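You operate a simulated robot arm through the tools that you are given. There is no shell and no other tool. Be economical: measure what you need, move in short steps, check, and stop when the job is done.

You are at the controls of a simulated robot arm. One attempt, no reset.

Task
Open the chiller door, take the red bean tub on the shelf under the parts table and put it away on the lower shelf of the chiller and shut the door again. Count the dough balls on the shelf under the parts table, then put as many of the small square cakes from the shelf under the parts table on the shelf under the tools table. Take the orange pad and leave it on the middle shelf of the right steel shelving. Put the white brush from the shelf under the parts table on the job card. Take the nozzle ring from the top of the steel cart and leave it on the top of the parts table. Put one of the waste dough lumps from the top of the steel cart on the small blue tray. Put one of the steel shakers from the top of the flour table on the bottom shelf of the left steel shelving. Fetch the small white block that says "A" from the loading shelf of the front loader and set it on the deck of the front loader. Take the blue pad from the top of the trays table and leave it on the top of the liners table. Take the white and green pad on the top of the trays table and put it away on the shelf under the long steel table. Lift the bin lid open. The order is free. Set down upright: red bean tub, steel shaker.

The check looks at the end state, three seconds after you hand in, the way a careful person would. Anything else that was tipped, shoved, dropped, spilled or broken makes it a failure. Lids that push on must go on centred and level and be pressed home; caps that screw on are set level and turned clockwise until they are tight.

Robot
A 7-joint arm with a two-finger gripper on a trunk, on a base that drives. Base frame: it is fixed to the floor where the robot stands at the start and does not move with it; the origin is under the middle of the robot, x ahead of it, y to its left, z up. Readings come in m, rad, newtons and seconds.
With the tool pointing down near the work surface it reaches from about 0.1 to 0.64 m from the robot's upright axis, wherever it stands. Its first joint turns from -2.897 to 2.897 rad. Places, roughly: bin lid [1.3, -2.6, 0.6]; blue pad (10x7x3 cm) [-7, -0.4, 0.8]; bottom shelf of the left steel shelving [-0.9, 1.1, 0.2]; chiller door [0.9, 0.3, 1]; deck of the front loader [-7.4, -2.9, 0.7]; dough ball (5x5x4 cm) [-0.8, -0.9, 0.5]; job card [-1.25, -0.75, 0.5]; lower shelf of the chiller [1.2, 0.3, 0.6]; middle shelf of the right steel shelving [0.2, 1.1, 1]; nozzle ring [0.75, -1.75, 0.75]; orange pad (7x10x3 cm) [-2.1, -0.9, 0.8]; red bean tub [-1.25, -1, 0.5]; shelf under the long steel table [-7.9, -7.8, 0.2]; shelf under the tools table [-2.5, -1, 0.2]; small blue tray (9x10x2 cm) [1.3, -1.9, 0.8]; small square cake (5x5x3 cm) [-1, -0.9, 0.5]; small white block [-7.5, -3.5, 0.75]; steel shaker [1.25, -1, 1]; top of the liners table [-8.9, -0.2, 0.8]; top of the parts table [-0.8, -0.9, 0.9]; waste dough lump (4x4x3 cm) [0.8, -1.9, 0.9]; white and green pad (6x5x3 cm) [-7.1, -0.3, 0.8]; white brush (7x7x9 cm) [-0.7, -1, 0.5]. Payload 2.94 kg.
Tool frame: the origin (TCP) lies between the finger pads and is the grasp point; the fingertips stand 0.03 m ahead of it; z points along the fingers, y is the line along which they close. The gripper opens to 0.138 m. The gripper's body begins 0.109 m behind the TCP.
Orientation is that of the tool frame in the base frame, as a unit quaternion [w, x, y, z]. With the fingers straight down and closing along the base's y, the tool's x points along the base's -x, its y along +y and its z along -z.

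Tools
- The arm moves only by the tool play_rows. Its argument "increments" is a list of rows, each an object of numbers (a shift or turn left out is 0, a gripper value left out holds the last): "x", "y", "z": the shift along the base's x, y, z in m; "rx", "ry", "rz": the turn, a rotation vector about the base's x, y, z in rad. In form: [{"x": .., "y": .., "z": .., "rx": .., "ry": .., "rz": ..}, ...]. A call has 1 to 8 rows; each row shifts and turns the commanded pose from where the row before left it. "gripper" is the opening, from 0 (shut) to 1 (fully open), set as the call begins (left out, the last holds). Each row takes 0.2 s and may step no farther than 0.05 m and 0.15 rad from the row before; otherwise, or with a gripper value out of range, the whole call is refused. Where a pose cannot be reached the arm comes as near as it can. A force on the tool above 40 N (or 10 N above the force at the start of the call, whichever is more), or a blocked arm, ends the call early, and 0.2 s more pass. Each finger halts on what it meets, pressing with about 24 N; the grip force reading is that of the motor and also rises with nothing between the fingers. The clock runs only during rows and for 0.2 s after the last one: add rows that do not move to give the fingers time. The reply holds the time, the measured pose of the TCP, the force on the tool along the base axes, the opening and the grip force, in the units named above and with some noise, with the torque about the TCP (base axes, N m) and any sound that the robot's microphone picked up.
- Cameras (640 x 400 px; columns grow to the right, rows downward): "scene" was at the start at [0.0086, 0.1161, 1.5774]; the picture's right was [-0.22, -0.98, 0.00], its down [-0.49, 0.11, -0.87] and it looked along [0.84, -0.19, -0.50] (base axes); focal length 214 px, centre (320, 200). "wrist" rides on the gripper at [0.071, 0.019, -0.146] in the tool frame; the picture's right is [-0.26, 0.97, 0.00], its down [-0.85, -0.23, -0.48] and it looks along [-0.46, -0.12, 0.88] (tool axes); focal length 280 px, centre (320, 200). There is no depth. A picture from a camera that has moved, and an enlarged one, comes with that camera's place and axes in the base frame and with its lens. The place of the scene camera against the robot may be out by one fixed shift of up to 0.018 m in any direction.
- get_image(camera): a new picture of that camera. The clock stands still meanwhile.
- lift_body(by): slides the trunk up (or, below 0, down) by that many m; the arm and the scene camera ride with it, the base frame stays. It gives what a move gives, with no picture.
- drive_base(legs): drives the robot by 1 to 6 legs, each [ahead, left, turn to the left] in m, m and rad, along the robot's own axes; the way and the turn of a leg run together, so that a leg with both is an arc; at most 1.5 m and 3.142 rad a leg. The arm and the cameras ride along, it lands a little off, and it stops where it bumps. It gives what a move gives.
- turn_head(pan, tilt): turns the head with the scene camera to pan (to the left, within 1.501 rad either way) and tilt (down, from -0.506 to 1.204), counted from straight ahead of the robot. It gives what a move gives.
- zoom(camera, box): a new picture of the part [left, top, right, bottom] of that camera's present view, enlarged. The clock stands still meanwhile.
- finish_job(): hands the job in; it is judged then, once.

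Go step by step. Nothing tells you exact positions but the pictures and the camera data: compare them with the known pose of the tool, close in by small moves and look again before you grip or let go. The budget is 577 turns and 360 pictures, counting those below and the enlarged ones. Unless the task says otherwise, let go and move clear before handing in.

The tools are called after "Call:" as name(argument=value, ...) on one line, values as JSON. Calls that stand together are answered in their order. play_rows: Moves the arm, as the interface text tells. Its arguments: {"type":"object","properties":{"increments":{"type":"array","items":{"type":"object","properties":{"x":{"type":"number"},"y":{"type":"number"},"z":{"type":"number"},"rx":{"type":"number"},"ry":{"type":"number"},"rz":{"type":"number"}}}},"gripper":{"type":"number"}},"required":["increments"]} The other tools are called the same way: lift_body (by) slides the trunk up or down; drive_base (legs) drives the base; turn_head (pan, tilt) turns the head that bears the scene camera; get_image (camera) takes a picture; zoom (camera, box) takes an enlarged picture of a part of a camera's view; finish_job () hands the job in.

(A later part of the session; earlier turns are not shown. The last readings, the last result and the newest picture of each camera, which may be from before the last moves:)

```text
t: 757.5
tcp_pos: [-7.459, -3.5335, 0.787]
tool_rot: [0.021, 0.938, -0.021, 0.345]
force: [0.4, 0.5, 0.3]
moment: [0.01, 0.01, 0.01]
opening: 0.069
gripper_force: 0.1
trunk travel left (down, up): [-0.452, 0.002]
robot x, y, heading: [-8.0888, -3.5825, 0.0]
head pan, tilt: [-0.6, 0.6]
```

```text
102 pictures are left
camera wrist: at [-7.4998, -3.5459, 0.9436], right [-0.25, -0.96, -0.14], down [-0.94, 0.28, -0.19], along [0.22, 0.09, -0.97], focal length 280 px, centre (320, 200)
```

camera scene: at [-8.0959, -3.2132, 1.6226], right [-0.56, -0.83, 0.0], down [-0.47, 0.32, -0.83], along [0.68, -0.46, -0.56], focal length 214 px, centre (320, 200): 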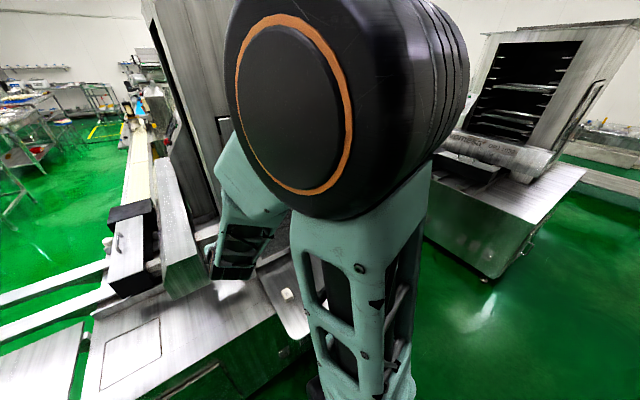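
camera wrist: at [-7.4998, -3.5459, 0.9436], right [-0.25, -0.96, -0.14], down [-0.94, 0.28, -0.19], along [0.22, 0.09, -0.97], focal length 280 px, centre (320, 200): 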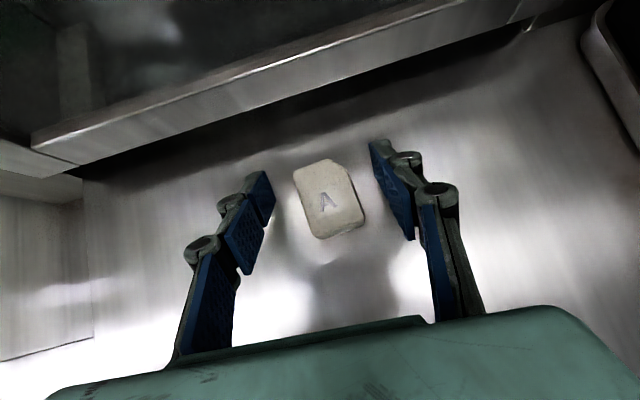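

Call:
play_rows(increments=[{"z": -0.004, "x": -0.003, "y": -0.002}, {"z": -0.003}])

Call:
play_rows(increments=[{}, {}, {}], gripper=0.1)

Call:
get_image(camera="wrist")

```text
t: 758.1
tcp_pos: [-7.4622, -3.5341, 0.7778]
tool_rot: [0.022, 0.939, -0.022, 0.344]
force: [0.0, -0.3, -0.1]
moment: [0.0, 0.0, -0.04]
opening: 0.0693
gripper_force: 0.0
trunk travel left (down, up): [-0.452, 0.002]
robot x, y, heading: [-8.0875, -3.5787, 0.003]
head pan, tilt: [-0.6, 0.6]
```

```text
t: 759.0
tcp_pos: [-7.4609, -3.5339, 0.7784]
tool_rot: [0.021, 0.939, -0.022, 0.344]
force: [0.5, -0.3, 0.1]
moment: [0.02, -0.08, -0.02]
opening: 0.0352
gripper_force: 23.9
trunk travel left (down, up): [-0.452, 0.002]
robot x, y, heading: [-8.0838, -3.5804, 0.002]
head pan, tilt: [-0.6, 0.6]
```

```text
101 pictures are left
camera wrist: at [-7.5024, -3.5478, 0.9365], right [-0.25, -0.96, -0.14], down [-0.94, 0.28, -0.19], along [0.22, 0.09, -0.97], focal length 280 px, centre (320, 200)
```

wrist: 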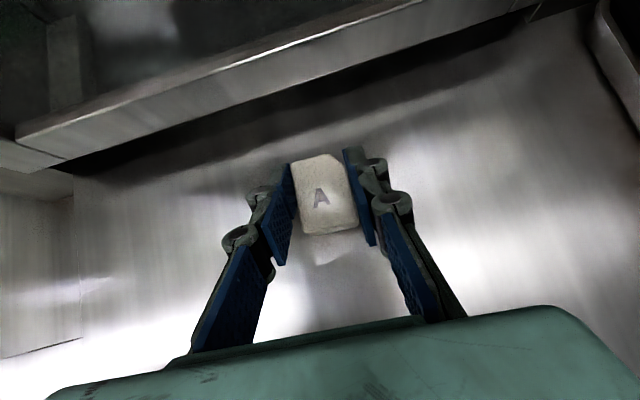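

Block A held. Lift, retreat, and go to the deck.

Call:
play_rows(increments=[{"z": 0.03}, {"z": 0.04}, {"z": 0.04}, {"z": 0.04}, {"x": -0.04, "z": 0.02}, {"x": -0.04}])

Call:
drive_base(legs=[[0, 0.63, 0]])

Call:
get_image(camera="wrist")

Call:
get_image(camera="scene")

```text
t: 760.4
tcp_pos: [-7.5393, -3.5332, 0.9481]
tool_rot: [0.022, 0.938, -0.022, 0.345]
force: [0.3, 0.0, -0.7]
moment: [0.0, -0.01, 0.01]
opening: 0.035
gripper_force: 24.3
trunk travel left (down, up): [-0.452, 0.002]
robot x, y, heading: [-8.0895, -3.5835, 0.001]
head pan, tilt: [-0.6, 0.6]
```

```text
t: 766.4
tcp_pos: [-7.538, -2.9035, 0.9482]
tool_rot: [0.022, 0.938, -0.024, 0.345]
force: [0.5, -0.1, -0.1]
moment: [-0.02, 0.02, -0.02]
opening: 0.0349
gripper_force: 23.2
trunk travel left (down, up): [-0.452, 0.002]
robot x, y, heading: [-8.0892, -2.9493, -0.004]
head pan, tilt: [-0.6, 0.6]
```

```text
100 pictures are left
camera wrist: at [-7.5788, -2.9167, 1.1063], right [-0.26, -0.96, -0.14], down [-0.94, 0.28, -0.19], along [0.22, 0.09, -0.97], focal length 280 px, centre (320, 200)
```

wrist: 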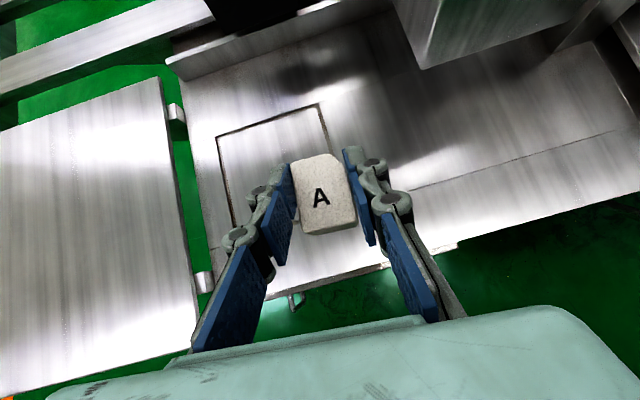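

```text
99 pictures are left
camera scene: at [-8.0935, -2.8621, 1.6226], right [-0.57, -0.82, 0.0], down [-0.47, 0.32, -0.83], along [0.68, -0.47, -0.56], focal length 214 px, centre (320, 200)
```

scene: 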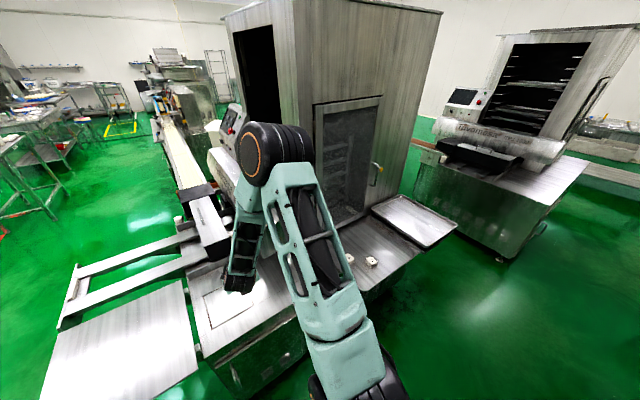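

Call:
play_rows(increments=[{"x": 0.035, "y": -0.02}, {"x": 0.035, "y": -0.02}, {"x": 0.035, "y": -0.02}, {"z": -0.04}, {"z": -0.04}, {"z": -0.04}])

Call:
get_image(camera="wrist")

```text
t: 767.8
tcp_pos: [-7.4327, -2.9623, 0.8284]
tool_rot: [0.022, 0.938, -0.024, 0.344]
force: [0.1, -0.4, -0.2]
moment: [0.05, 0.02, -0.01]
opening: 0.0351
gripper_force: 24.2
trunk travel left (down, up): [-0.452, 0.002]
robot x, y, heading: [-8.0843, -2.9518, -0.004]
head pan, tilt: [-0.6, 0.6]
```

```text
98 pictures are left
camera wrist: at [-7.4732, -2.9753, 0.9873], right [-0.26, -0.96, -0.14], down [-0.94, 0.28, -0.19], along [0.22, 0.09, -0.97], focal length 280 px, centre (320, 200)
```

wrist: 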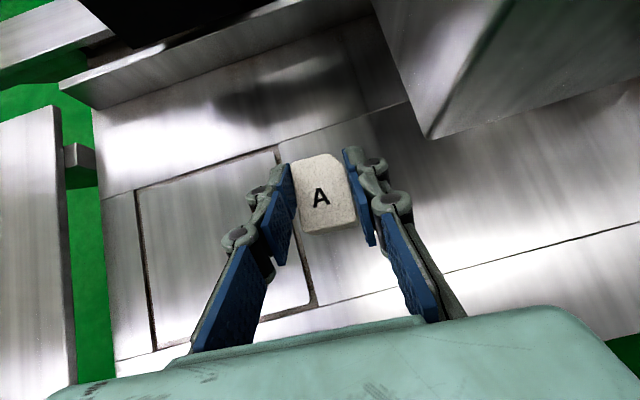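

Call:
play_rows(increments=[{"y": -0.02, "z": -0.02}, {"z": -0.02}, {"z": -0.015}, {"z": -0.01}])

Call:
play_rows(increments=[{"z": -0.005}, {"z": -0.005}, {"z": -0.004}])

```text
t: 768.8
tcp_pos: [-7.4329, -2.9837, 0.762]
tool_rot: [0.023, 0.939, -0.024, 0.344]
force: [0.0, 0.8, -0.2]
moment: [-0.03, -0.01, -0.03]
opening: 0.0351
gripper_force: 24.2
trunk travel left (down, up): [-0.452, 0.002]
robot x, y, heading: [-8.0855, -2.9479, -0.005]
head pan, tilt: [-0.6, 0.6]
```

```text
t: 769.6
tcp_pos: [-7.4326, -2.9832, 0.7501]
tool_rot: [0.023, 0.938, -0.023, 0.344]
force: [0.6, -0.2, 0.1]
moment: [-0.02, -0.01, 0.02]
opening: 0.0351
gripper_force: 23.8
trunk travel left (down, up): [-0.452, 0.002]
robot x, y, heading: [-8.0859, -2.9526, -0.004]
head pan, tilt: [-0.6, 0.6]
```

Call:
play_rows(increments=[{"z": -0.004}, {"z": -0.004}, {"z": -0.003}])

Call:
play_rows(increments=[{"z": -0.003}, {"z": -0.003}, {"z": -0.003}])

```text
t: 770.4
tcp_pos: [-7.432, -2.9837, 0.741]
tool_rot: [0.023, 0.937, -0.024, 0.347]
force: [-5.7, 0.8, 20.9]
moment: [0.19, 0.16, 0.04]
opening: 0.0352
gripper_force: 24.1
trunk travel left (down, up): [-0.452, 0.002]
robot x, y, heading: [-8.0869, -2.9468, -0.002]
head pan, tilt: [-0.6, 0.6]
```

```text
t: 771.2
tcp_pos: [-7.432, -2.9843, 0.7294]
tool_rot: [0.023, 0.938, -0.024, 0.345]
force: [-1.6, 0.3, 21.6]
moment: [0.44, -0.27, 0.07]
opening: 0.035
gripper_force: 24.5
trunk travel left (down, up): [-0.452, 0.002]
robot x, y, heading: [-8.0866, -2.9504, -0.004]
head pan, tilt: [-0.6, 0.6]
```

Contact. Release and rise.

Call:
play_rows(increments=[{"z": 0.002}, {}, {}, {"x": -0.01, "z": 0.03}, {"x": -0.01, "z": 0.04}, {"x": -0.02, "z": 0.04}, {"x": -0.02, "z": 0.04}], gripper=0.5)

Call:
get_image(camera="wrist")

```text
t: 772.8
tcp_pos: [-7.4935, -2.9832, 0.8804]
tool_rot: [0.022, 0.939, -0.024, 0.344]
force: [-0.4, 0.8, -0.3]
moment: [-0.04, 0.0, -0.03]
opening: 0.069
gripper_force: 0.1
trunk travel left (down, up): [-0.452, 0.002]
robot x, y, heading: [-8.0882, -2.9498, -0.004]
head pan, tilt: [-0.6, 0.6]
```

```text
97 pictures are left
camera wrist: at [-7.5351, -2.997, 1.0398], right [-0.26, -0.96, -0.14], down [-0.94, 0.28, -0.19], along [0.22, 0.09, -0.97], focal length 280 px, centre (320, 200)
```

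wrist: 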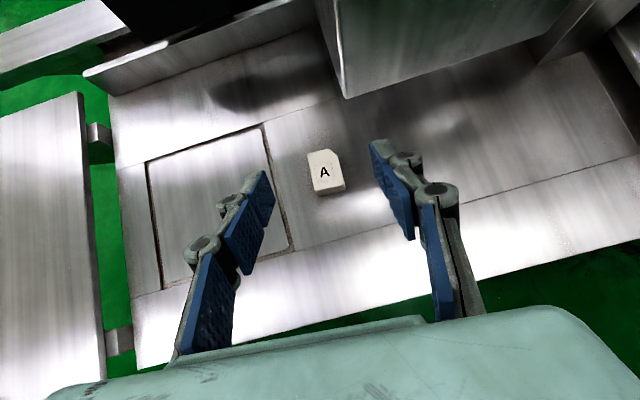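

Block A sits on the deck. Now to the trays table for the pads.

Call:
play_rows(increments=[{"x": -0.02, "z": 0.04}, {"x": -0.02, "z": 0.04}, {"z": 0.04}, {"z": 0.04}])

Call:
drive_base(legs=[[0, 1.35, 0], [0, 0, 1.57], [0, -1.0, 0]])

Call:
turn_head(pan=0.1, tilt=0.5)

Call:
get_image(camera="scene")

Call:
get_image(camera="wrist")

```text
t: 773.8
tcp_pos: [-7.5329, -2.982, 1.0411]
tool_rot: [0.023, 0.938, -0.024, 0.344]
force: [-0.2, 0.1, 0.4]
moment: [-0.02, -0.04, -0.01]
opening: 0.0692
gripper_force: 0.1
trunk travel left (down, up): [-0.452, 0.002]
robot x, y, heading: [-8.087, -2.9496, -0.006]
head pan, tilt: [-0.6, 0.6]
```

```text
t: 798.5
tcp_pos: [-7.0478, -1.0218, 1.0405]
tool_rot: [-0.23, 0.675, 0.653, 0.257]
force: [0.0, -0.4, 0.2]
moment: [-0.02, 0.0, 0.0]
opening: 0.069
gripper_force: 0.1
trunk travel left (down, up): [-0.452, 0.002]
robot x, y, heading: [-7.0722, -1.581, 1.585]
head pan, tilt: [-0.6, 0.6]
```

```text
t: 799.6
tcp_pos: [-7.0465, -1.0222, 1.0403]
tool_rot: [-0.23, 0.675, 0.653, 0.257]
force: [-0.5, -0.1, -0.2]
moment: [0.02, -0.02, 0.01]
opening: 0.0688
gripper_force: 0.0
trunk travel left (down, up): [-0.452, 0.002]
robot x, y, heading: [-7.071, -1.5739, 1.587]
head pan, tilt: [0.099, 0.499]
```

```text
96 pictures are left
camera scene: at [-7.2145, -1.5687, 1.6316], right [0.99, 0.11, 0.0], down [0.05, -0.48, -0.88], along [-0.1, 0.87, -0.48], focal length 214 px, centre (320, 200)
```

scene: 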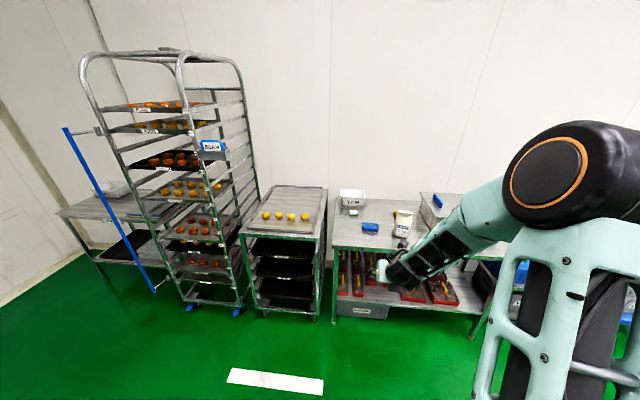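

```text
95 pictures are left
camera wrist: at [-7.0338, -1.0633, 1.1995], right [0.96, -0.24, -0.14], down [-0.27, -0.94, -0.19], along [-0.09, 0.22, -0.97], focal length 280 px, centre (320, 200)
```

wrist: 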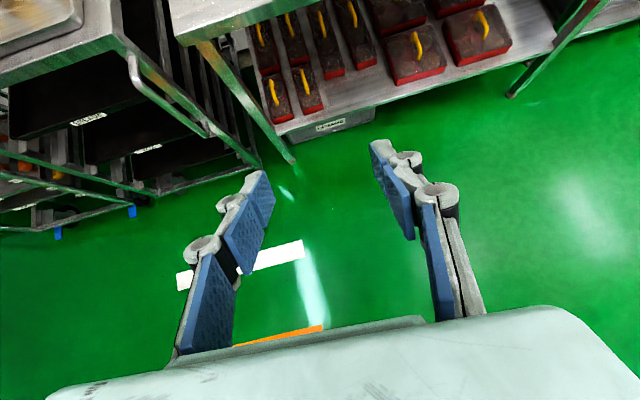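

The blue pad (-7.03, -0.43) and the white/green pad (-7.14, -0.25) are on the trays table. Approach.

Call:
drive_base(legs=[[0.45, 0.0, -0.015]])

Call:
get_image(camera="wrist")

```text
t: 802.3
tcp_pos: [-7.0445, -0.5712, 1.0408]
tool_rot: [-0.229, 0.678, 0.649, 0.258]
force: [0.0, 0.8, 0.1]
moment: [0.0, 0.01, -0.01]
opening: 0.0693
gripper_force: 0.1
trunk travel left (down, up): [-0.452, 0.002]
robot x, y, heading: [-7.0735, -1.1265, 1.577]
head pan, tilt: [0.099, 0.499]
```

```text
94 pictures are left
camera wrist: at [-7.032, -0.6123, 1.1994], right [0.96, -0.25, -0.14], down [-0.28, -0.94, -0.19], along [-0.09, 0.22, -0.97], focal length 280 px, centre (320, 200)
```

wrist: 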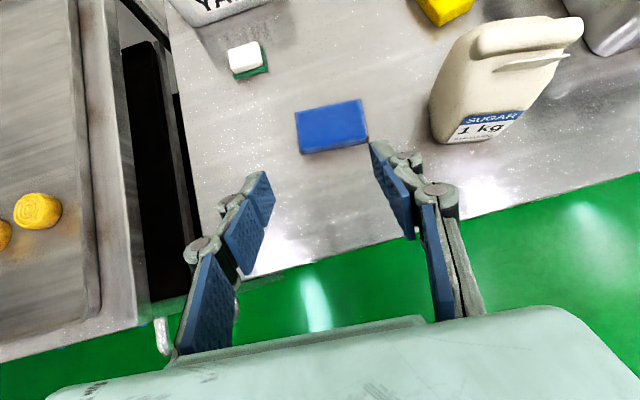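

Call:
play_rows(increments=[{"x": 0.005, "y": 0.03, "z": -0.035}, {"x": 0.005, "y": 0.03, "z": -0.035}, {"x": 0.005, "y": 0.03, "z": -0.035}, {"x": 0.005, "y": 0.03, "z": -0.03}], gripper=0.88)

Call:
get_image(camera="wrist")

```text
t: 803.3
tcp_pos: [-7.0255, -0.4503, 0.9045]
tool_rot: [-0.228, 0.678, 0.649, 0.258]
force: [-0.4, 0.4, 0.1]
moment: [-0.01, 0.01, 0.04]
opening: 0.1212
gripper_force: 0.0
trunk travel left (down, up): [-0.452, 0.002]
robot x, y, heading: [-7.0759, -1.1267, 1.576]
head pan, tilt: [0.099, 0.499]
```

```text
93 pictures are left
camera wrist: at [-7.0132, -0.4915, 1.0634], right [0.96, -0.25, -0.14], down [-0.28, -0.94, -0.19], along [-0.09, 0.22, -0.97], focal length 280 px, centre (320, 200)
```

wrist: 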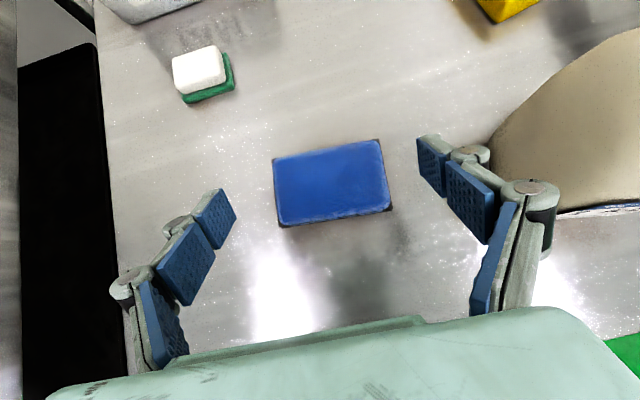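

Call:
play_rows(increments=[{"x": 0.002, "y": 0.014, "z": -0.02}, {"y": 0.012, "z": -0.025}, {"z": -0.015}], gripper=0.83)

Call:
get_image(camera="wrist")

```text
t: 804.1
tcp_pos: [-7.0239, -0.4241, 0.8454]
tool_rot: [-0.229, 0.678, 0.649, 0.258]
force: [-0.4, 0.6, -0.5]
moment: [-0.04, 0.0, -0.01]
opening: 0.1146
gripper_force: 0.0
trunk travel left (down, up): [-0.452, 0.002]
robot x, y, heading: [-7.071, -1.125, 1.572]
head pan, tilt: [0.099, 0.499]
```

```text
92 pictures are left
camera wrist: at [-7.0112, -0.4656, 1.0032], right [0.96, -0.25, -0.14], down [-0.28, -0.94, -0.19], along [-0.09, 0.22, -0.97], focal length 280 px, centre (320, 200)
```

wrist: 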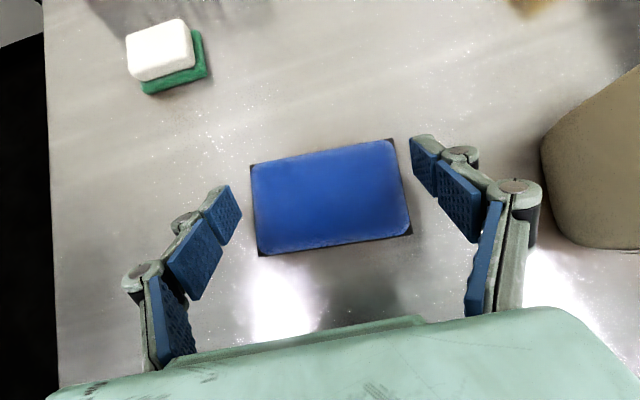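

Call:
play_rows(increments=[{"x": 0.005, "z": -0.012}, {"z": -0.006}])

Call:
play_rows(increments=[{}, {}, {}], gripper=0.5)

Call:
get_image(camera="wrist")

```text
t: 804.7
tcp_pos: [-7.0184, -0.4258, 0.8294]
tool_rot: [-0.229, 0.677, 0.65, 0.258]
force: [0.7, -0.4, 0.2]
moment: [-0.01, 0.01, 0.02]
opening: 0.1143
gripper_force: 0.0
trunk travel left (down, up): [-0.452, 0.002]
robot x, y, heading: [-7.0747, -1.1302, 1.574]
head pan, tilt: [0.099, 0.499]
```

```text
t: 805.5
tcp_pos: [-7.0186, -0.424, 0.8283]
tool_rot: [-0.228, 0.679, 0.648, 0.259]
force: [0.2, 0.8, 2.3]
moment: [0.04, 0.21, -0.07]
opening: 0.1007
gripper_force: 24.0
trunk travel left (down, up): [-0.452, 0.002]
robot x, y, heading: [-7.0722, -1.1268, 1.576]
head pan, tilt: [0.099, 0.499]
```

```text
91 pictures are left
camera wrist: at [-7.006, -0.4663, 0.9869], right [0.96, -0.25, -0.14], down [-0.28, -0.94, -0.19], along [-0.09, 0.22, -0.97], focal length 280 px, centre (320, 200)
```

wrist: 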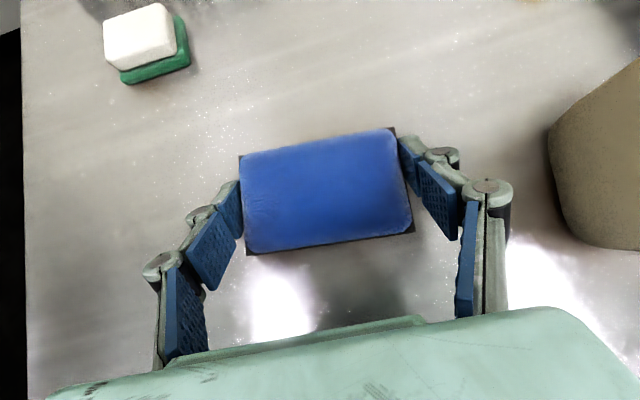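

Blue pad gripped (~0.10 m). Lift and check.

Call:
play_rows(increments=[{"z": 0.02}, {"z": 0.03}, {"z": 0.04}, {"z": 0.04}])

Call:
get_image(camera="wrist")

```text
t: 806.5
tcp_pos: [-7.0181, -0.4269, 0.9597]
tool_rot: [-0.229, 0.678, 0.649, 0.258]
force: [-0.6, -0.8, -1.3]
moment: [0.02, -0.02, -0.03]
opening: 0.1007
gripper_force: 24.1
trunk travel left (down, up): [-0.452, 0.002]
robot x, y, heading: [-7.0755, -1.1251, 1.572]
head pan, tilt: [0.099, 0.499]
```

```text
90 pictures are left
camera wrist: at [-7.0055, -0.4678, 1.1182], right [0.96, -0.25, -0.14], down [-0.28, -0.94, -0.19], along [-0.09, 0.22, -0.97], focal length 280 px, centre (320, 200)
```

wrist: 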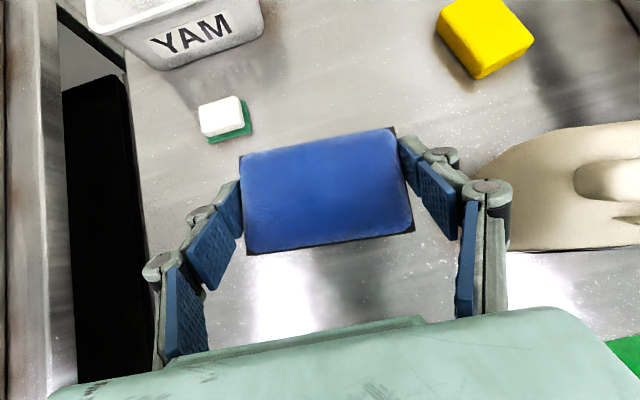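

Call:
drive_base(legs=[[-0.5, 0, 0], [0, 1.0, 0], [0, 0.92, 0]])

Call:
turn_head(pan=-0.1, tilt=0.5)

Call:
get_image(camera="scene")

Call:
get_image(camera="wrist")

```text
t: 826.2
tcp_pos: [-8.9231, -0.911, 0.9595]
tool_rot: [-0.226, 0.684, 0.643, 0.26]
force: [-0.5, 0.4, -0.4]
moment: [0.01, -0.02, -0.02]
opening: 0.0997
gripper_force: 24.0
trunk travel left (down, up): [-0.452, 0.002]
robot x, y, heading: [-8.9953, -1.611, 1.561]
head pan, tilt: [0.099, 0.499]
```

```text
t: 826.9
tcp_pos: [-8.9225, -0.9111, 0.9593]
tool_rot: [-0.226, 0.685, 0.642, 0.261]
force: [-0.1, 0.2, -0.5]
moment: [0.0, -0.05, 0.0]
opening: 0.0995
gripper_force: 24.0
trunk travel left (down, up): [-0.452, 0.002]
robot x, y, heading: [-8.9933, -1.6092, 1.551]
head pan, tilt: [-0.099, 0.499]
```

```text
89 pictures are left
camera scene: at [-9.1203, -1.5973, 1.6316], right [0.99, -0.12, 0.0], down [-0.06, -0.48, -0.88], along [0.1, 0.87, -0.48], focal length 214 px, centre (320, 200)
```

scene: 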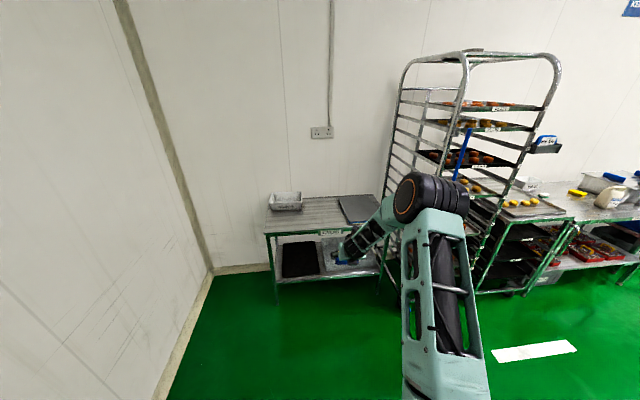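

```text
88 pictures are left
camera wrist: at [-8.9112, -0.9529, 1.1177], right [0.95, -0.27, -0.14], down [-0.3, -0.94, -0.19], along [-0.08, 0.23, -0.97], focal length 280 px, centre (320, 200)
```

wrist: 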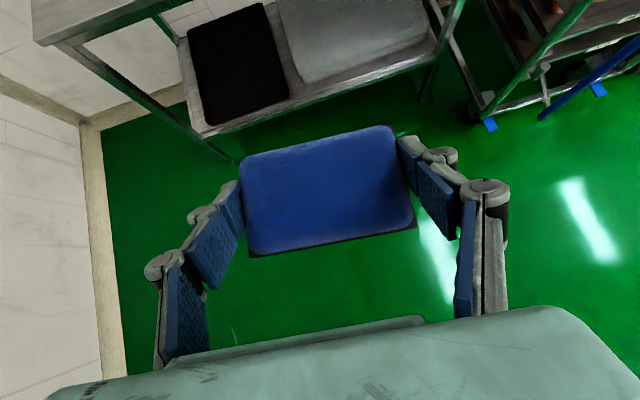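

Call:
drive_base(legs=[[0.42, 0.06, 0.01]])

Call:
get_image(camera="wrist")

```text
t: 829.5
tcp_pos: [-8.9858, -0.4927, 0.9585]
tool_rot: [-0.227, 0.681, 0.646, 0.259]
force: [-0.2, 0.1, -0.7]
moment: [-0.05, 0.02, 0.01]
opening: 0.0992
gripper_force: 24.3
trunk travel left (down, up): [-0.452, 0.002]
robot x, y, heading: [-9.0519, -1.1924, 1.569]
head pan, tilt: [-0.099, 0.499]
```

```text
87 pictures are left
camera wrist: at [-8.9738, -0.5342, 1.1175], right [0.95, -0.26, -0.14], down [-0.29, -0.94, -0.19], along [-0.09, 0.22, -0.97], focal length 280 px, centre (320, 200)
```

wrist: 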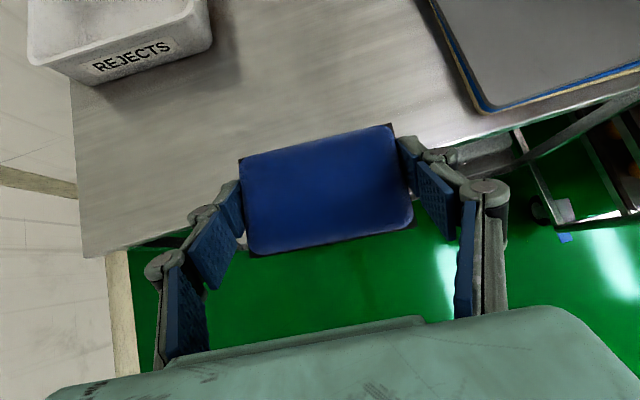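

Call:
drive_base(legs=[[0.12, 0.0, 0]])

Call:
play_rows(increments=[{"z": -0.03}, {"z": -0.03}, {"z": -0.03}, {"z": -0.015}])

Call:
get_image(camera="wrist")

```text
t: 830.8
tcp_pos: [-8.9853, -0.3702, 0.9591]
tool_rot: [-0.227, 0.682, 0.646, 0.259]
force: [-0.3, 0.5, -1.4]
moment: [-0.01, -0.02, -0.01]
opening: 0.0997
gripper_force: 23.7
trunk travel left (down, up): [-0.452, 0.002]
robot x, y, heading: [-9.0486, -1.0717, 1.565]
head pan, tilt: [-0.099, 0.499]
```

```text
t: 831.8
tcp_pos: [-8.9841, -0.3716, 0.8553]
tool_rot: [-0.228, 0.681, 0.645, 0.26]
force: [0.1, 0.3, -1.5]
moment: [-0.03, -0.02, -0.03]
opening: 0.0993
gripper_force: 24.4
trunk travel left (down, up): [-0.452, 0.002]
robot x, y, heading: [-9.0507, -1.0732, 1.563]
head pan, tilt: [-0.099, 0.499]
```

```text
86 pictures are left
camera wrist: at [-8.9717, -0.4122, 1.0133], right [0.95, -0.26, -0.14], down [-0.29, -0.94, -0.19], along [-0.09, 0.23, -0.97], focal length 280 px, centre (320, 200)
```

wrist: 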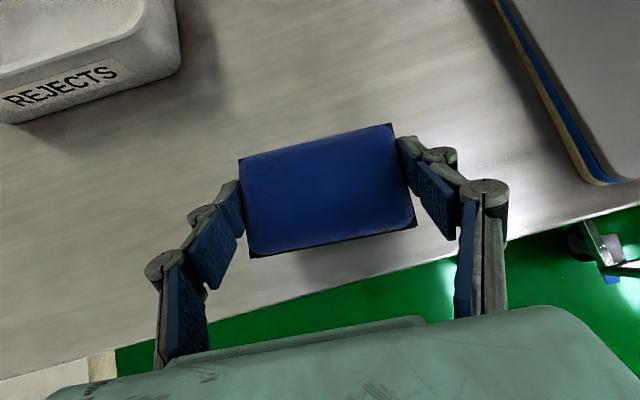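

Call:
play_rows(increments=[{"z": -0.008}, {"z": -0.005}, {"z": -0.005}])

Call:
play_rows(increments=[{"z": -0.004}, {"z": -0.004}, {"z": -0.004}])

```text
t: 832.6
tcp_pos: [-8.9851, -0.3718, 0.8369]
tool_rot: [-0.227, 0.682, 0.645, 0.259]
force: [0.5, 0.5, -0.2]
moment: [0.0, 0.0, -0.04]
opening: 0.0991
gripper_force: 24.0
trunk travel left (down, up): [-0.452, 0.002]
robot x, y, heading: [-9.0471, -1.0735, 1.564]
head pan, tilt: [-0.099, 0.499]
```

```text
t: 833.4
tcp_pos: [-8.9843, -0.3706, 0.8238]
tool_rot: [-0.227, 0.681, 0.646, 0.259]
force: [0.0, -0.4, -1.7]
moment: [-0.01, -0.02, -0.02]
opening: 0.0993
gripper_force: 24.0
trunk travel left (down, up): [-0.452, 0.002]
robot x, y, heading: [-9.0506, -1.0734, 1.562]
head pan, tilt: [-0.099, 0.499]
```

Call:
play_rows(increments=[{"z": -0.004}, {"z": -0.003}, {"z": -0.003}])

Call:
play_rows(increments=[{"z": -0.003}, {"z": -0.003}, {"z": -0.003}])

```text
t: 834.2
tcp_pos: [-8.9851, -0.3708, 0.815]
tool_rot: [-0.227, 0.681, 0.646, 0.259]
force: [0.3, -0.1, -0.9]
moment: [0.02, 0.01, -0.04]
opening: 0.0993
gripper_force: 24.1
trunk travel left (down, up): [-0.452, 0.002]
robot x, y, heading: [-9.0487, -1.0734, 1.57]
head pan, tilt: [-0.099, 0.499]
```

```text
t: 835.0
tcp_pos: [-8.9847, -0.3716, 0.8053]
tool_rot: [-0.227, 0.682, 0.645, 0.26]
force: [-0.7, 0.4, -1.0]
moment: [-0.01, 0.0, -0.02]
opening: 0.0995
gripper_force: 24.0
trunk travel left (down, up): [-0.452, 0.002]
robot x, y, heading: [-9.0483, -1.0708, 1.561]
head pan, tilt: [-0.099, 0.499]
```

Call:
play_rows(increments=[{"z": -0.004}, {"z": -0.004}, {"z": -0.004}, {"z": -0.004}])

Call:
get_image(camera="wrist")

```text
t: 836.0
tcp_pos: [-8.9858, -0.3714, 0.7899]
tool_rot: [-0.227, 0.681, 0.645, 0.26]
force: [0.2, -0.7, 3.6]
moment: [0.15, 0.21, 0.02]
opening: 0.0993
gripper_force: 23.5
trunk travel left (down, up): [-0.452, 0.002]
robot x, y, heading: [-9.0509, -1.0695, 1.558]
head pan, tilt: [-0.099, 0.499]
```

```text
85 pictures are left
camera wrist: at [-8.973, -0.4128, 0.9485], right [0.95, -0.26, -0.14], down [-0.29, -0.94, -0.19], along [-0.09, 0.23, -0.97], focal length 280 px, centre (320, 200)
```

wrist: 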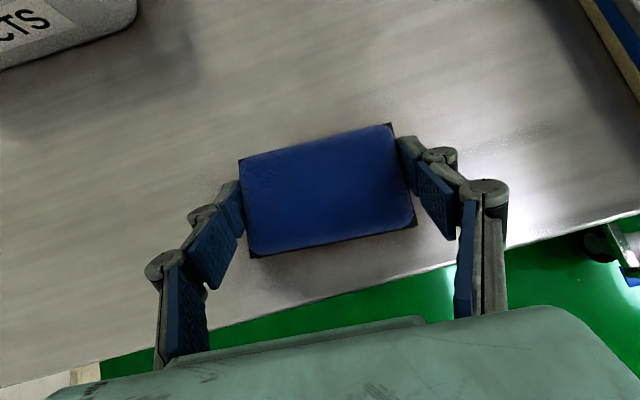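

Contact reached. Release and rise.

Call:
play_rows(increments=[{}, {}, {}, {"z": 0.03}, {"z": 0.04, "y": -0.01}, {"z": 0.04, "y": -0.02}, {"z": 0.04, "y": -0.02}], gripper=0.85)

Call:
get_image(camera="wrist")

```text
t: 837.6
tcp_pos: [-8.9852, -0.4201, 0.9417]
tool_rot: [-0.226, 0.681, 0.646, 0.26]
force: [-1.2, 0.4, -0.1]
moment: [0.05, -0.02, -0.02]
opening: 0.1171
gripper_force: 0.1
trunk travel left (down, up): [-0.452, 0.002]
robot x, y, heading: [-9.0492, -1.0722, 1.565]
head pan, tilt: [-0.099, 0.499]
```

```text
84 pictures are left
camera wrist: at [-8.9729, -0.4616, 1.1006], right [0.95, -0.26, -0.14], down [-0.29, -0.94, -0.19], along [-0.09, 0.22, -0.97], focal length 280 px, centre (320, 200)
```

wrist: 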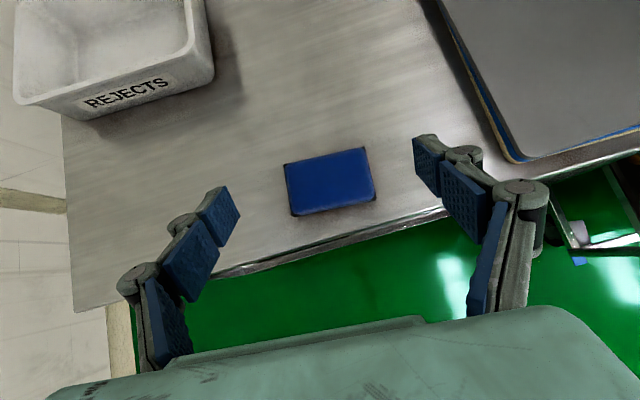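

The blue pad lies on the liners table. Back to the trays table for the white/green pad.

Call:
drive_base(legs=[[-0.55, 0, 0], [0, -0.95, 0], [0, -0.92, 0], [0.5, 0, 0]])

Call:
get_image(camera="wrist")

```text
t: 859.7
tcp_pos: [-7.09, -0.4937, 0.94]
tool_rot: [-0.227, 0.682, 0.645, 0.26]
force: [-0.5, 0.1, -0.1]
moment: [-0.01, 0.0, 0.02]
opening: 0.1173
gripper_force: 0.1
trunk travel left (down, up): [-0.452, 0.002]
robot x, y, heading: [-7.1592, -1.1478, 1.565]
head pan, tilt: [-0.099, 0.499]
```

```text
83 pictures are left
camera wrist: at [-7.0789, -0.5346, 1.0997], right [0.95, -0.26, -0.14], down [-0.29, -0.94, -0.19], along [-0.08, 0.22, -0.97], focal length 280 px, centre (320, 200)
```

wrist: 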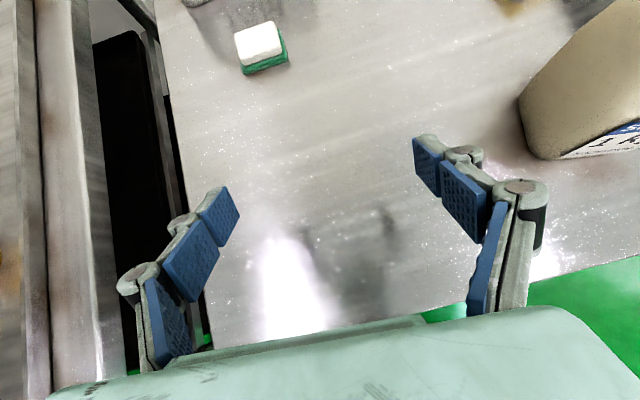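

Call:
drive_base(legs=[[0.15, 0.02, 0]])

Call:
play_rows(increments=[{"x": -0.005, "y": 0.02, "z": -0.03}, {"x": -0.005, "y": 0.02, "z": -0.03}], gripper=0.6)

Call:
get_image(camera="wrist")

```text
t: 861.1
tcp_pos: [-7.1104, -0.3405, 0.9413]
tool_rot: [-0.226, 0.682, 0.646, 0.258]
force: [-0.2, -0.3, -0.3]
moment: [-0.01, 0.01, -0.01]
opening: 0.1175
gripper_force: 0.1
trunk travel left (down, up): [-0.452, 0.002]
robot x, y, heading: [-7.1797, -0.995, 1.559]
head pan, tilt: [-0.099, 0.499]
```

```text
t: 861.7
tcp_pos: [-7.1195, -0.3013, 0.8795]
tool_rot: [-0.227, 0.682, 0.645, 0.259]
force: [0.0, 0.3, 0.1]
moment: [-0.03, -0.03, 0.0]
opening: 0.0828
gripper_force: 0.2
trunk travel left (down, up): [-0.452, 0.002]
robot x, y, heading: [-7.1716, -0.9942, 1.562]
head pan, tilt: [-0.099, 0.499]
```

```text
82 pictures are left
camera wrist: at [-7.1078, -0.3431, 1.0389], right [0.95, -0.26, -0.14], down [-0.29, -0.94, -0.19], along [-0.08, 0.22, -0.97], focal length 280 px, centre (320, 200)
```

wrist: 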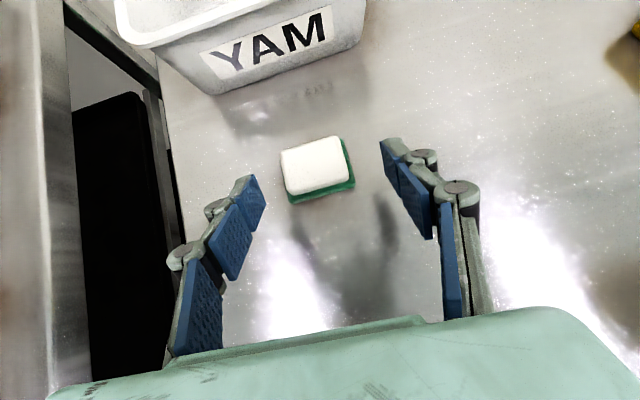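

Call:
play_rows(increments=[{"x": -0.001, "y": 0.02, "z": -0.025}, {"y": 0.014, "z": -0.02}, {"z": -0.006}])

Call:
play_rows(increments=[{}, {}, {}], gripper=0.25)

Call:
get_image(camera="wrist")

```text
t: 862.5
tcp_pos: [-7.1203, -0.2676, 0.8309]
tool_rot: [-0.227, 0.682, 0.645, 0.259]
force: [-0.2, 0.4, 0.6]
moment: [0.0, 0.02, -0.02]
opening: 0.0828
gripper_force: 0.0
trunk travel left (down, up): [-0.452, 0.002]
robot x, y, heading: [-7.1782, -0.9926, 1.561]
head pan, tilt: [-0.099, 0.499]
```

```text
t: 863.3
tcp_pos: [-7.1209, -0.2678, 0.8314]
tool_rot: [-0.227, 0.682, 0.645, 0.259]
force: [-1.2, 0.7, 1.5]
moment: [0.04, 0.11, -0.05]
opening: 0.0588
gripper_force: 23.9
trunk travel left (down, up): [-0.452, 0.002]
robot x, y, heading: [-7.1748, -0.9921, 1.556]
head pan, tilt: [-0.099, 0.499]
```

```text
81 pictures are left
camera wrist: at [-7.1083, -0.3092, 0.9893], right [0.95, -0.26, -0.14], down [-0.29, -0.94, -0.19], along [-0.09, 0.23, -0.97], focal length 280 px, centre (320, 200)
```

wrist: 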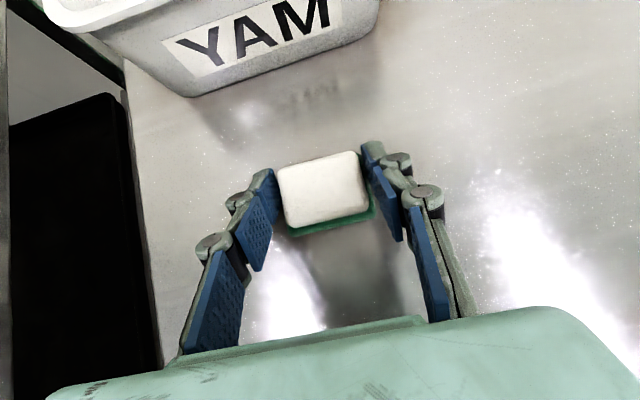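

Held. Lift and travel to the long steel table down the south corridor.

Call:
play_rows(increments=[{"z": 0.03}, {"z": 0.04}, {"z": 0.04}, {"z": 0.04}, {"y": -0.04}, {"y": -0.04}])

Call:
drive_base(legs=[[-0.5, 0, 0], [0, 1.0, 0], [0, 0, 3.13]])

Call:
turn_head(pan=0.0, tilt=0.35)

Call:
get_image(camera="scene")

```text
t: 864.7
tcp_pos: [-7.1221, -0.3461, 0.9822]
tool_rot: [-0.226, 0.683, 0.643, 0.262]
force: [0.0, -0.5, -0.5]
moment: [0.01, 0.0, 0.01]
opening: 0.0588
gripper_force: 23.8
trunk travel left (down, up): [-0.452, 0.002]
robot x, y, heading: [-7.1741, -0.9942, 1.558]
head pan, tilt: [-0.099, 0.499]
```

```text
t: 883.7
tcp_pos: [-8.2188, -2.1428, 0.982]
tool_rot: [-0.259, -0.648, 0.68, -0.227]
force: [-0.3, -0.1, 0.4]
moment: [-0.02, 0.0, 0.01]
opening: 0.0588
gripper_force: 23.8
trunk travel left (down, up): [-0.452, 0.002]
robot x, y, heading: [-8.1687, -1.4965, -1.569]
head pan, tilt: [-0.099, 0.499]
```

```text
t: 884.4
tcp_pos: [-8.219, -2.1435, 0.9818]
tool_rot: [-0.259, -0.648, 0.679, -0.229]
force: [0.2, 0.2, -0.7]
moment: [0.01, -0.01, -0.02]
opening: 0.0591
gripper_force: 23.9
trunk travel left (down, up): [-0.452, 0.002]
robot x, y, heading: [-8.1711, -1.4924, -1.572]
head pan, tilt: [0.0, 0.351]
```

```text
80 pictures are left
camera scene: at [-8.0348, -1.5077, 1.6453], right [-1.0, 0.0, 0.0], down [0.0, 0.34, -0.94], along [0.0, -0.94, -0.34], focal length 214 px, centre (320, 200)
```

scene: 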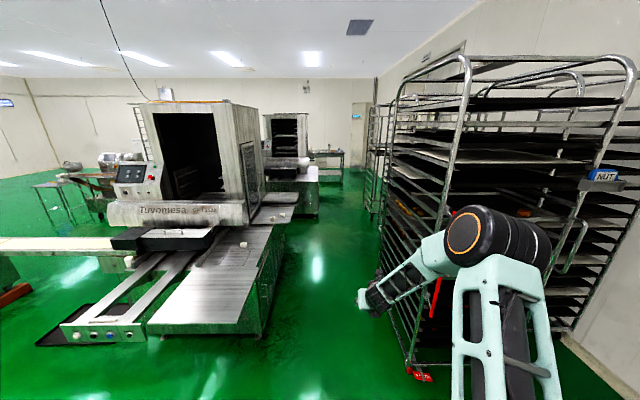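

Call:
drive_base(legs=[[0, 0.13, 0], [1.4, 0, 0], [1.0, 0, 0]])

Call:
get_image(camera="scene")

```text
t: 897.6
tcp_pos: [-8.097, -4.5581, 0.9818]
tool_rot: [-0.259, -0.647, 0.68, -0.227]
force: [0.0, -0.1, -0.6]
moment: [-0.02, 0.01, -0.03]
opening: 0.0589
gripper_force: 23.7
trunk travel left (down, up): [-0.452, 0.002]
robot x, y, heading: [-8.0466, -3.9078, -1.572]
head pan, tilt: [0.0, 0.351]
```

```text
79 pictures are left
camera scene: at [-7.912, -3.9222, 1.6453], right [-1.0, 0.0, 0.0], down [0.0, 0.34, -0.94], along [0.0, -0.94, -0.34], focal length 214 px, centre (320, 200)
```

scene: 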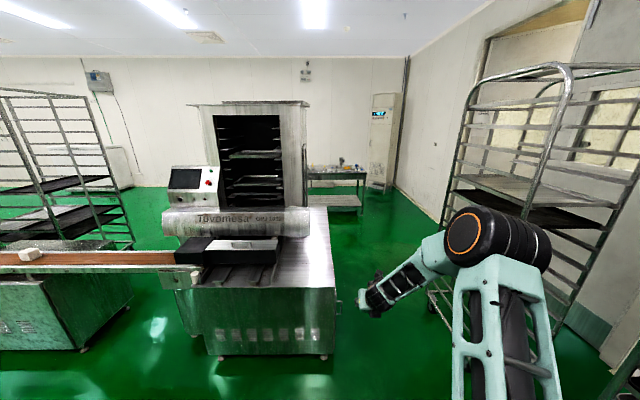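

Call:
drive_base(legs=[[0.3, -0.12, 0], [0.3, -0.24, 0]])

Call:
get_image(camera="scene")

```text
t: 902.1
tcp_pos: [-8.4638, -5.1577, 0.9819]
tool_rot: [-0.259, -0.646, 0.681, -0.227]
force: [-0.8, 0.2, -0.5]
moment: [-0.01, -0.02, 0.03]
opening: 0.0591
gripper_force: 23.9
trunk travel left (down, up): [-0.452, 0.002]
robot x, y, heading: [-8.4141, -4.5095, -1.58]
head pan, tilt: [0.0, 0.351]
```

```text
78 pictures are left
camera scene: at [-8.2771, -4.5214, 1.6453], right [-1.0, 0.01, 0.0], down [0.0, 0.34, -0.94], along [0.0, -0.94, -0.34], focal length 214 px, centre (320, 200)
```

scene: 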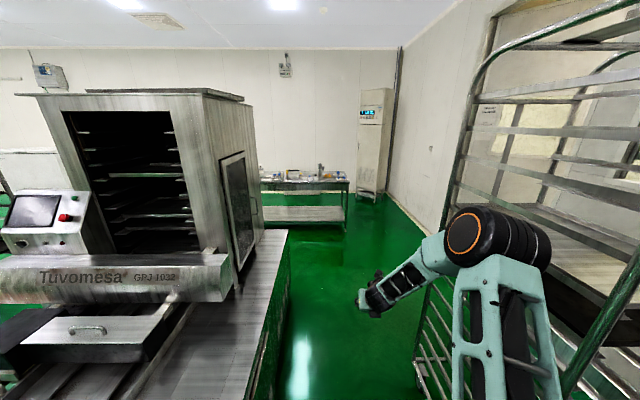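

Call:
drive_base(legs=[[0.6, -0.08, 0], [1.2, 0, 0]])

Call:
turn_head(pan=0.1, tilt=0.6)

Call:
get_image(camera="scene")

```text
t: 911.1
tcp_pos: [-8.5588, -6.939, 0.9817]
tool_rot: [-0.26, -0.645, 0.681, -0.228]
force: [-0.1, -0.8, -0.9]
moment: [-0.02, 0.0, -0.02]
opening: 0.0589
gripper_force: 23.9
trunk travel left (down, up): [-0.452, 0.002]
robot x, y, heading: [-8.507, -6.2949, -1.579]
head pan, tilt: [0.0, 0.351]
```

```text
t: 911.9
tcp_pos: [-8.56, -6.9389, 0.9806]
tool_rot: [-0.26, -0.645, 0.682, -0.226]
force: [-0.1, -0.2, -0.6]
moment: [0.01, 0.02, 0.01]
opening: 0.059
gripper_force: 23.7
trunk travel left (down, up): [-0.452, 0.002]
robot x, y, heading: [-8.5026, -6.2928, -1.576]
head pan, tilt: [0.099, 0.6]
```

```text
77 pictures are left
camera scene: at [-8.3624, -6.2994, 1.6226], right [-1.0, -0.09, 0.0], down [-0.05, 0.56, -0.83], along [0.08, -0.82, -0.56], focal length 214 px, centre (320, 200)
```

scene: 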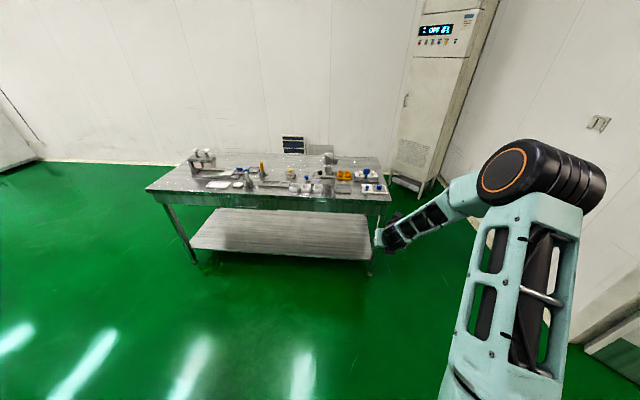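

The shelf under the long steel table (front y≈-7.5, z≈0.2) is empty. Position, lower, then drive in.

Call:
drive_base(legs=[[0.22, 0.35, 0]])

Call:
lift_body(by=-0.4)

Call:
play_rows(increments=[{"z": -0.045}, {"z": -0.045}, {"z": -0.045}, {"z": -0.045}, {"z": -0.045}, {"z": -0.03}])

Call:
get_image(camera="scene")

Call:
get_image(camera="wrist")

```text
t: 915.6
tcp_pos: [-8.2176, -7.165, 0.9823]
tool_rot: [-0.26, -0.644, 0.683, -0.227]
force: [0.6, 0.5, -1.0]
moment: [-0.03, -0.01, 0.01]
opening: 0.0587
gripper_force: 23.9
trunk travel left (down, up): [-0.452, 0.002]
robot x, y, heading: [-8.1672, -6.517, -1.583]
head pan, tilt: [0.099, 0.6]
```

```text
t: 919.4
tcp_pos: [-8.2185, -7.1655, 0.581]
tool_rot: [-0.26, -0.644, 0.683, -0.227]
force: [-0.6, 0.0, -0.4]
moment: [-0.04, 0.01, 0.0]
opening: 0.0589
gripper_force: 24.0
trunk travel left (down, up): [-0.052, 0.402]
robot x, y, heading: [-8.1642, -6.5154, -1.581]
head pan, tilt: [0.099, 0.6]
```

```text
t: 920.8
tcp_pos: [-8.2185, -7.1652, 0.3276]
tool_rot: [-0.261, -0.645, 0.682, -0.227]
force: [1.1, -0.1, -0.2]
moment: [0.0, -0.01, -0.01]
opening: 0.059
gripper_force: 23.5
trunk travel left (down, up): [-0.052, 0.402]
robot x, y, heading: [-8.1666, -6.5139, -1.58]
head pan, tilt: [0.099, 0.6]
```

```text
76 pictures are left
camera scene: at [-8.0194, -6.5255, 1.2226], right [-1.0, -0.09, 0.0], down [-0.05, 0.56, -0.83], along [0.07, -0.82, -0.56], focal length 214 px, centre (320, 200)
```

scene: 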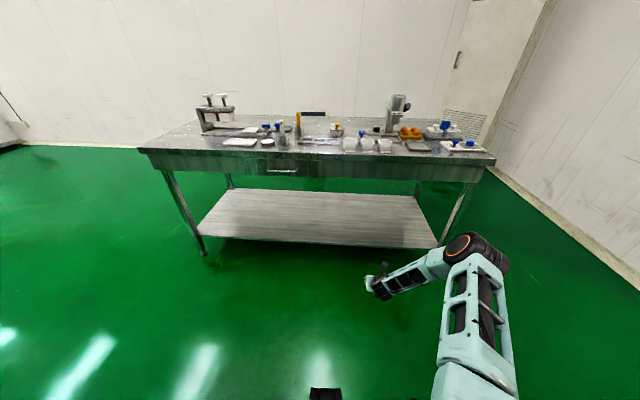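

```text
75 pictures are left
camera wrist: at [-8.23, -7.1233, 0.4864], right [-0.95, 0.26, -0.14], down [0.29, 0.94, -0.19], along [0.08, -0.23, -0.97], focal length 280 px, centre (320, 200)
```

wrist: 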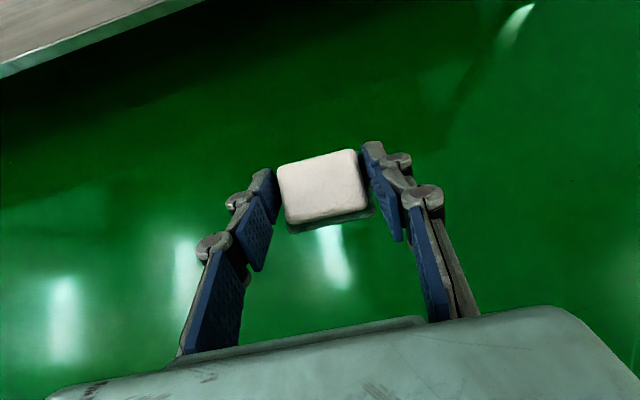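

Call:
drive_base(legs=[[0.36, 0, 0]])

Call:
play_rows(increments=[{"y": -0.03}, {"y": -0.03}, {"y": -0.03}])

Call:
get_image(camera="wrist")

Call:
get_image(camera="scene")

```text
t: 923.1
tcp_pos: [-8.2154, -7.5269, 0.328]
tool_rot: [-0.259, -0.648, 0.679, -0.228]
force: [-0.4, -0.7, -1.3]
moment: [-0.01, -0.01, -0.04]
opening: 0.0588
gripper_force: 23.8
trunk travel left (down, up): [-0.052, 0.402]
robot x, y, heading: [-8.1622, -6.8813, -1.572]
head pan, tilt: [0.099, 0.6]
```

```text
t: 923.9
tcp_pos: [-8.2157, -7.6182, 0.3288]
tool_rot: [-0.259, -0.647, 0.68, -0.228]
force: [0.3, 0.0, -0.9]
moment: [0.0, -0.04, -0.02]
opening: 0.0588
gripper_force: 23.9
trunk travel left (down, up): [-0.052, 0.402]
robot x, y, heading: [-8.168, -6.8794, -1.577]
head pan, tilt: [0.099, 0.6]
```

```text
74 pictures are left
camera wrist: at [-8.2288, -7.5771, 0.4874], right [-0.96, 0.26, -0.14], down [0.28, 0.94, -0.19], along [0.09, -0.22, -0.97], focal length 280 px, centre (320, 200)
```

wrist: 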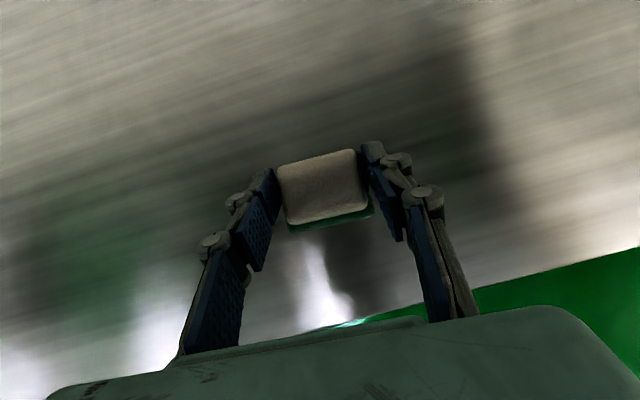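

```text
73 pictures are left
camera scene: at [-8.0218, -6.8877, 1.2226], right [-1.0, -0.1, 0.0], down [-0.05, 0.56, -0.83], along [0.08, -0.82, -0.56], focal length 214 px, centre (320, 200)
```

scene: 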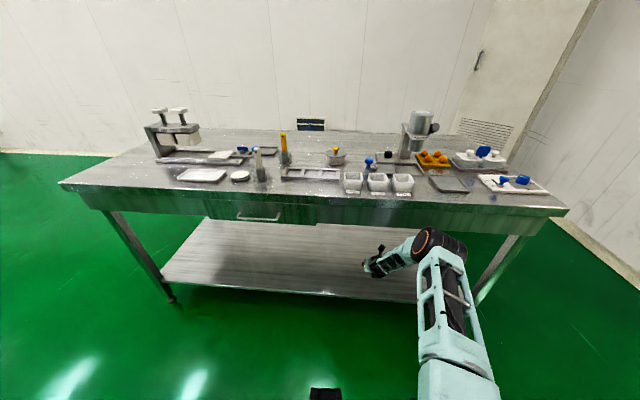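

Call:
play_rows(increments=[{"z": -0.025}, {"z": -0.02}, {"z": -0.015}])

Call:
play_rows(increments=[{"z": -0.006}, {"z": -0.005}, {"z": -0.005}])

```text
t: 924.7
tcp_pos: [-8.2154, -7.6171, 0.2686]
tool_rot: [-0.259, -0.647, 0.68, -0.228]
force: [-0.1, 0.4, 0.4]
moment: [0.01, -0.04, 0.0]
opening: 0.0587
gripper_force: 23.6
trunk travel left (down, up): [-0.052, 0.402]
robot x, y, heading: [-8.1643, -6.8847, -1.573]
head pan, tilt: [0.099, 0.6]
```

```text
t: 925.5
tcp_pos: [-8.2149, -7.6167, 0.2523]
tool_rot: [-0.259, -0.647, 0.681, -0.227]
force: [0.4, 0.0, -0.2]
moment: [-0.04, 0.0, 0.02]
opening: 0.0589
gripper_force: 24.3
trunk travel left (down, up): [-0.052, 0.402]
robot x, y, heading: [-8.169, -6.8803, -1.572]
head pan, tilt: [0.099, 0.6]
```

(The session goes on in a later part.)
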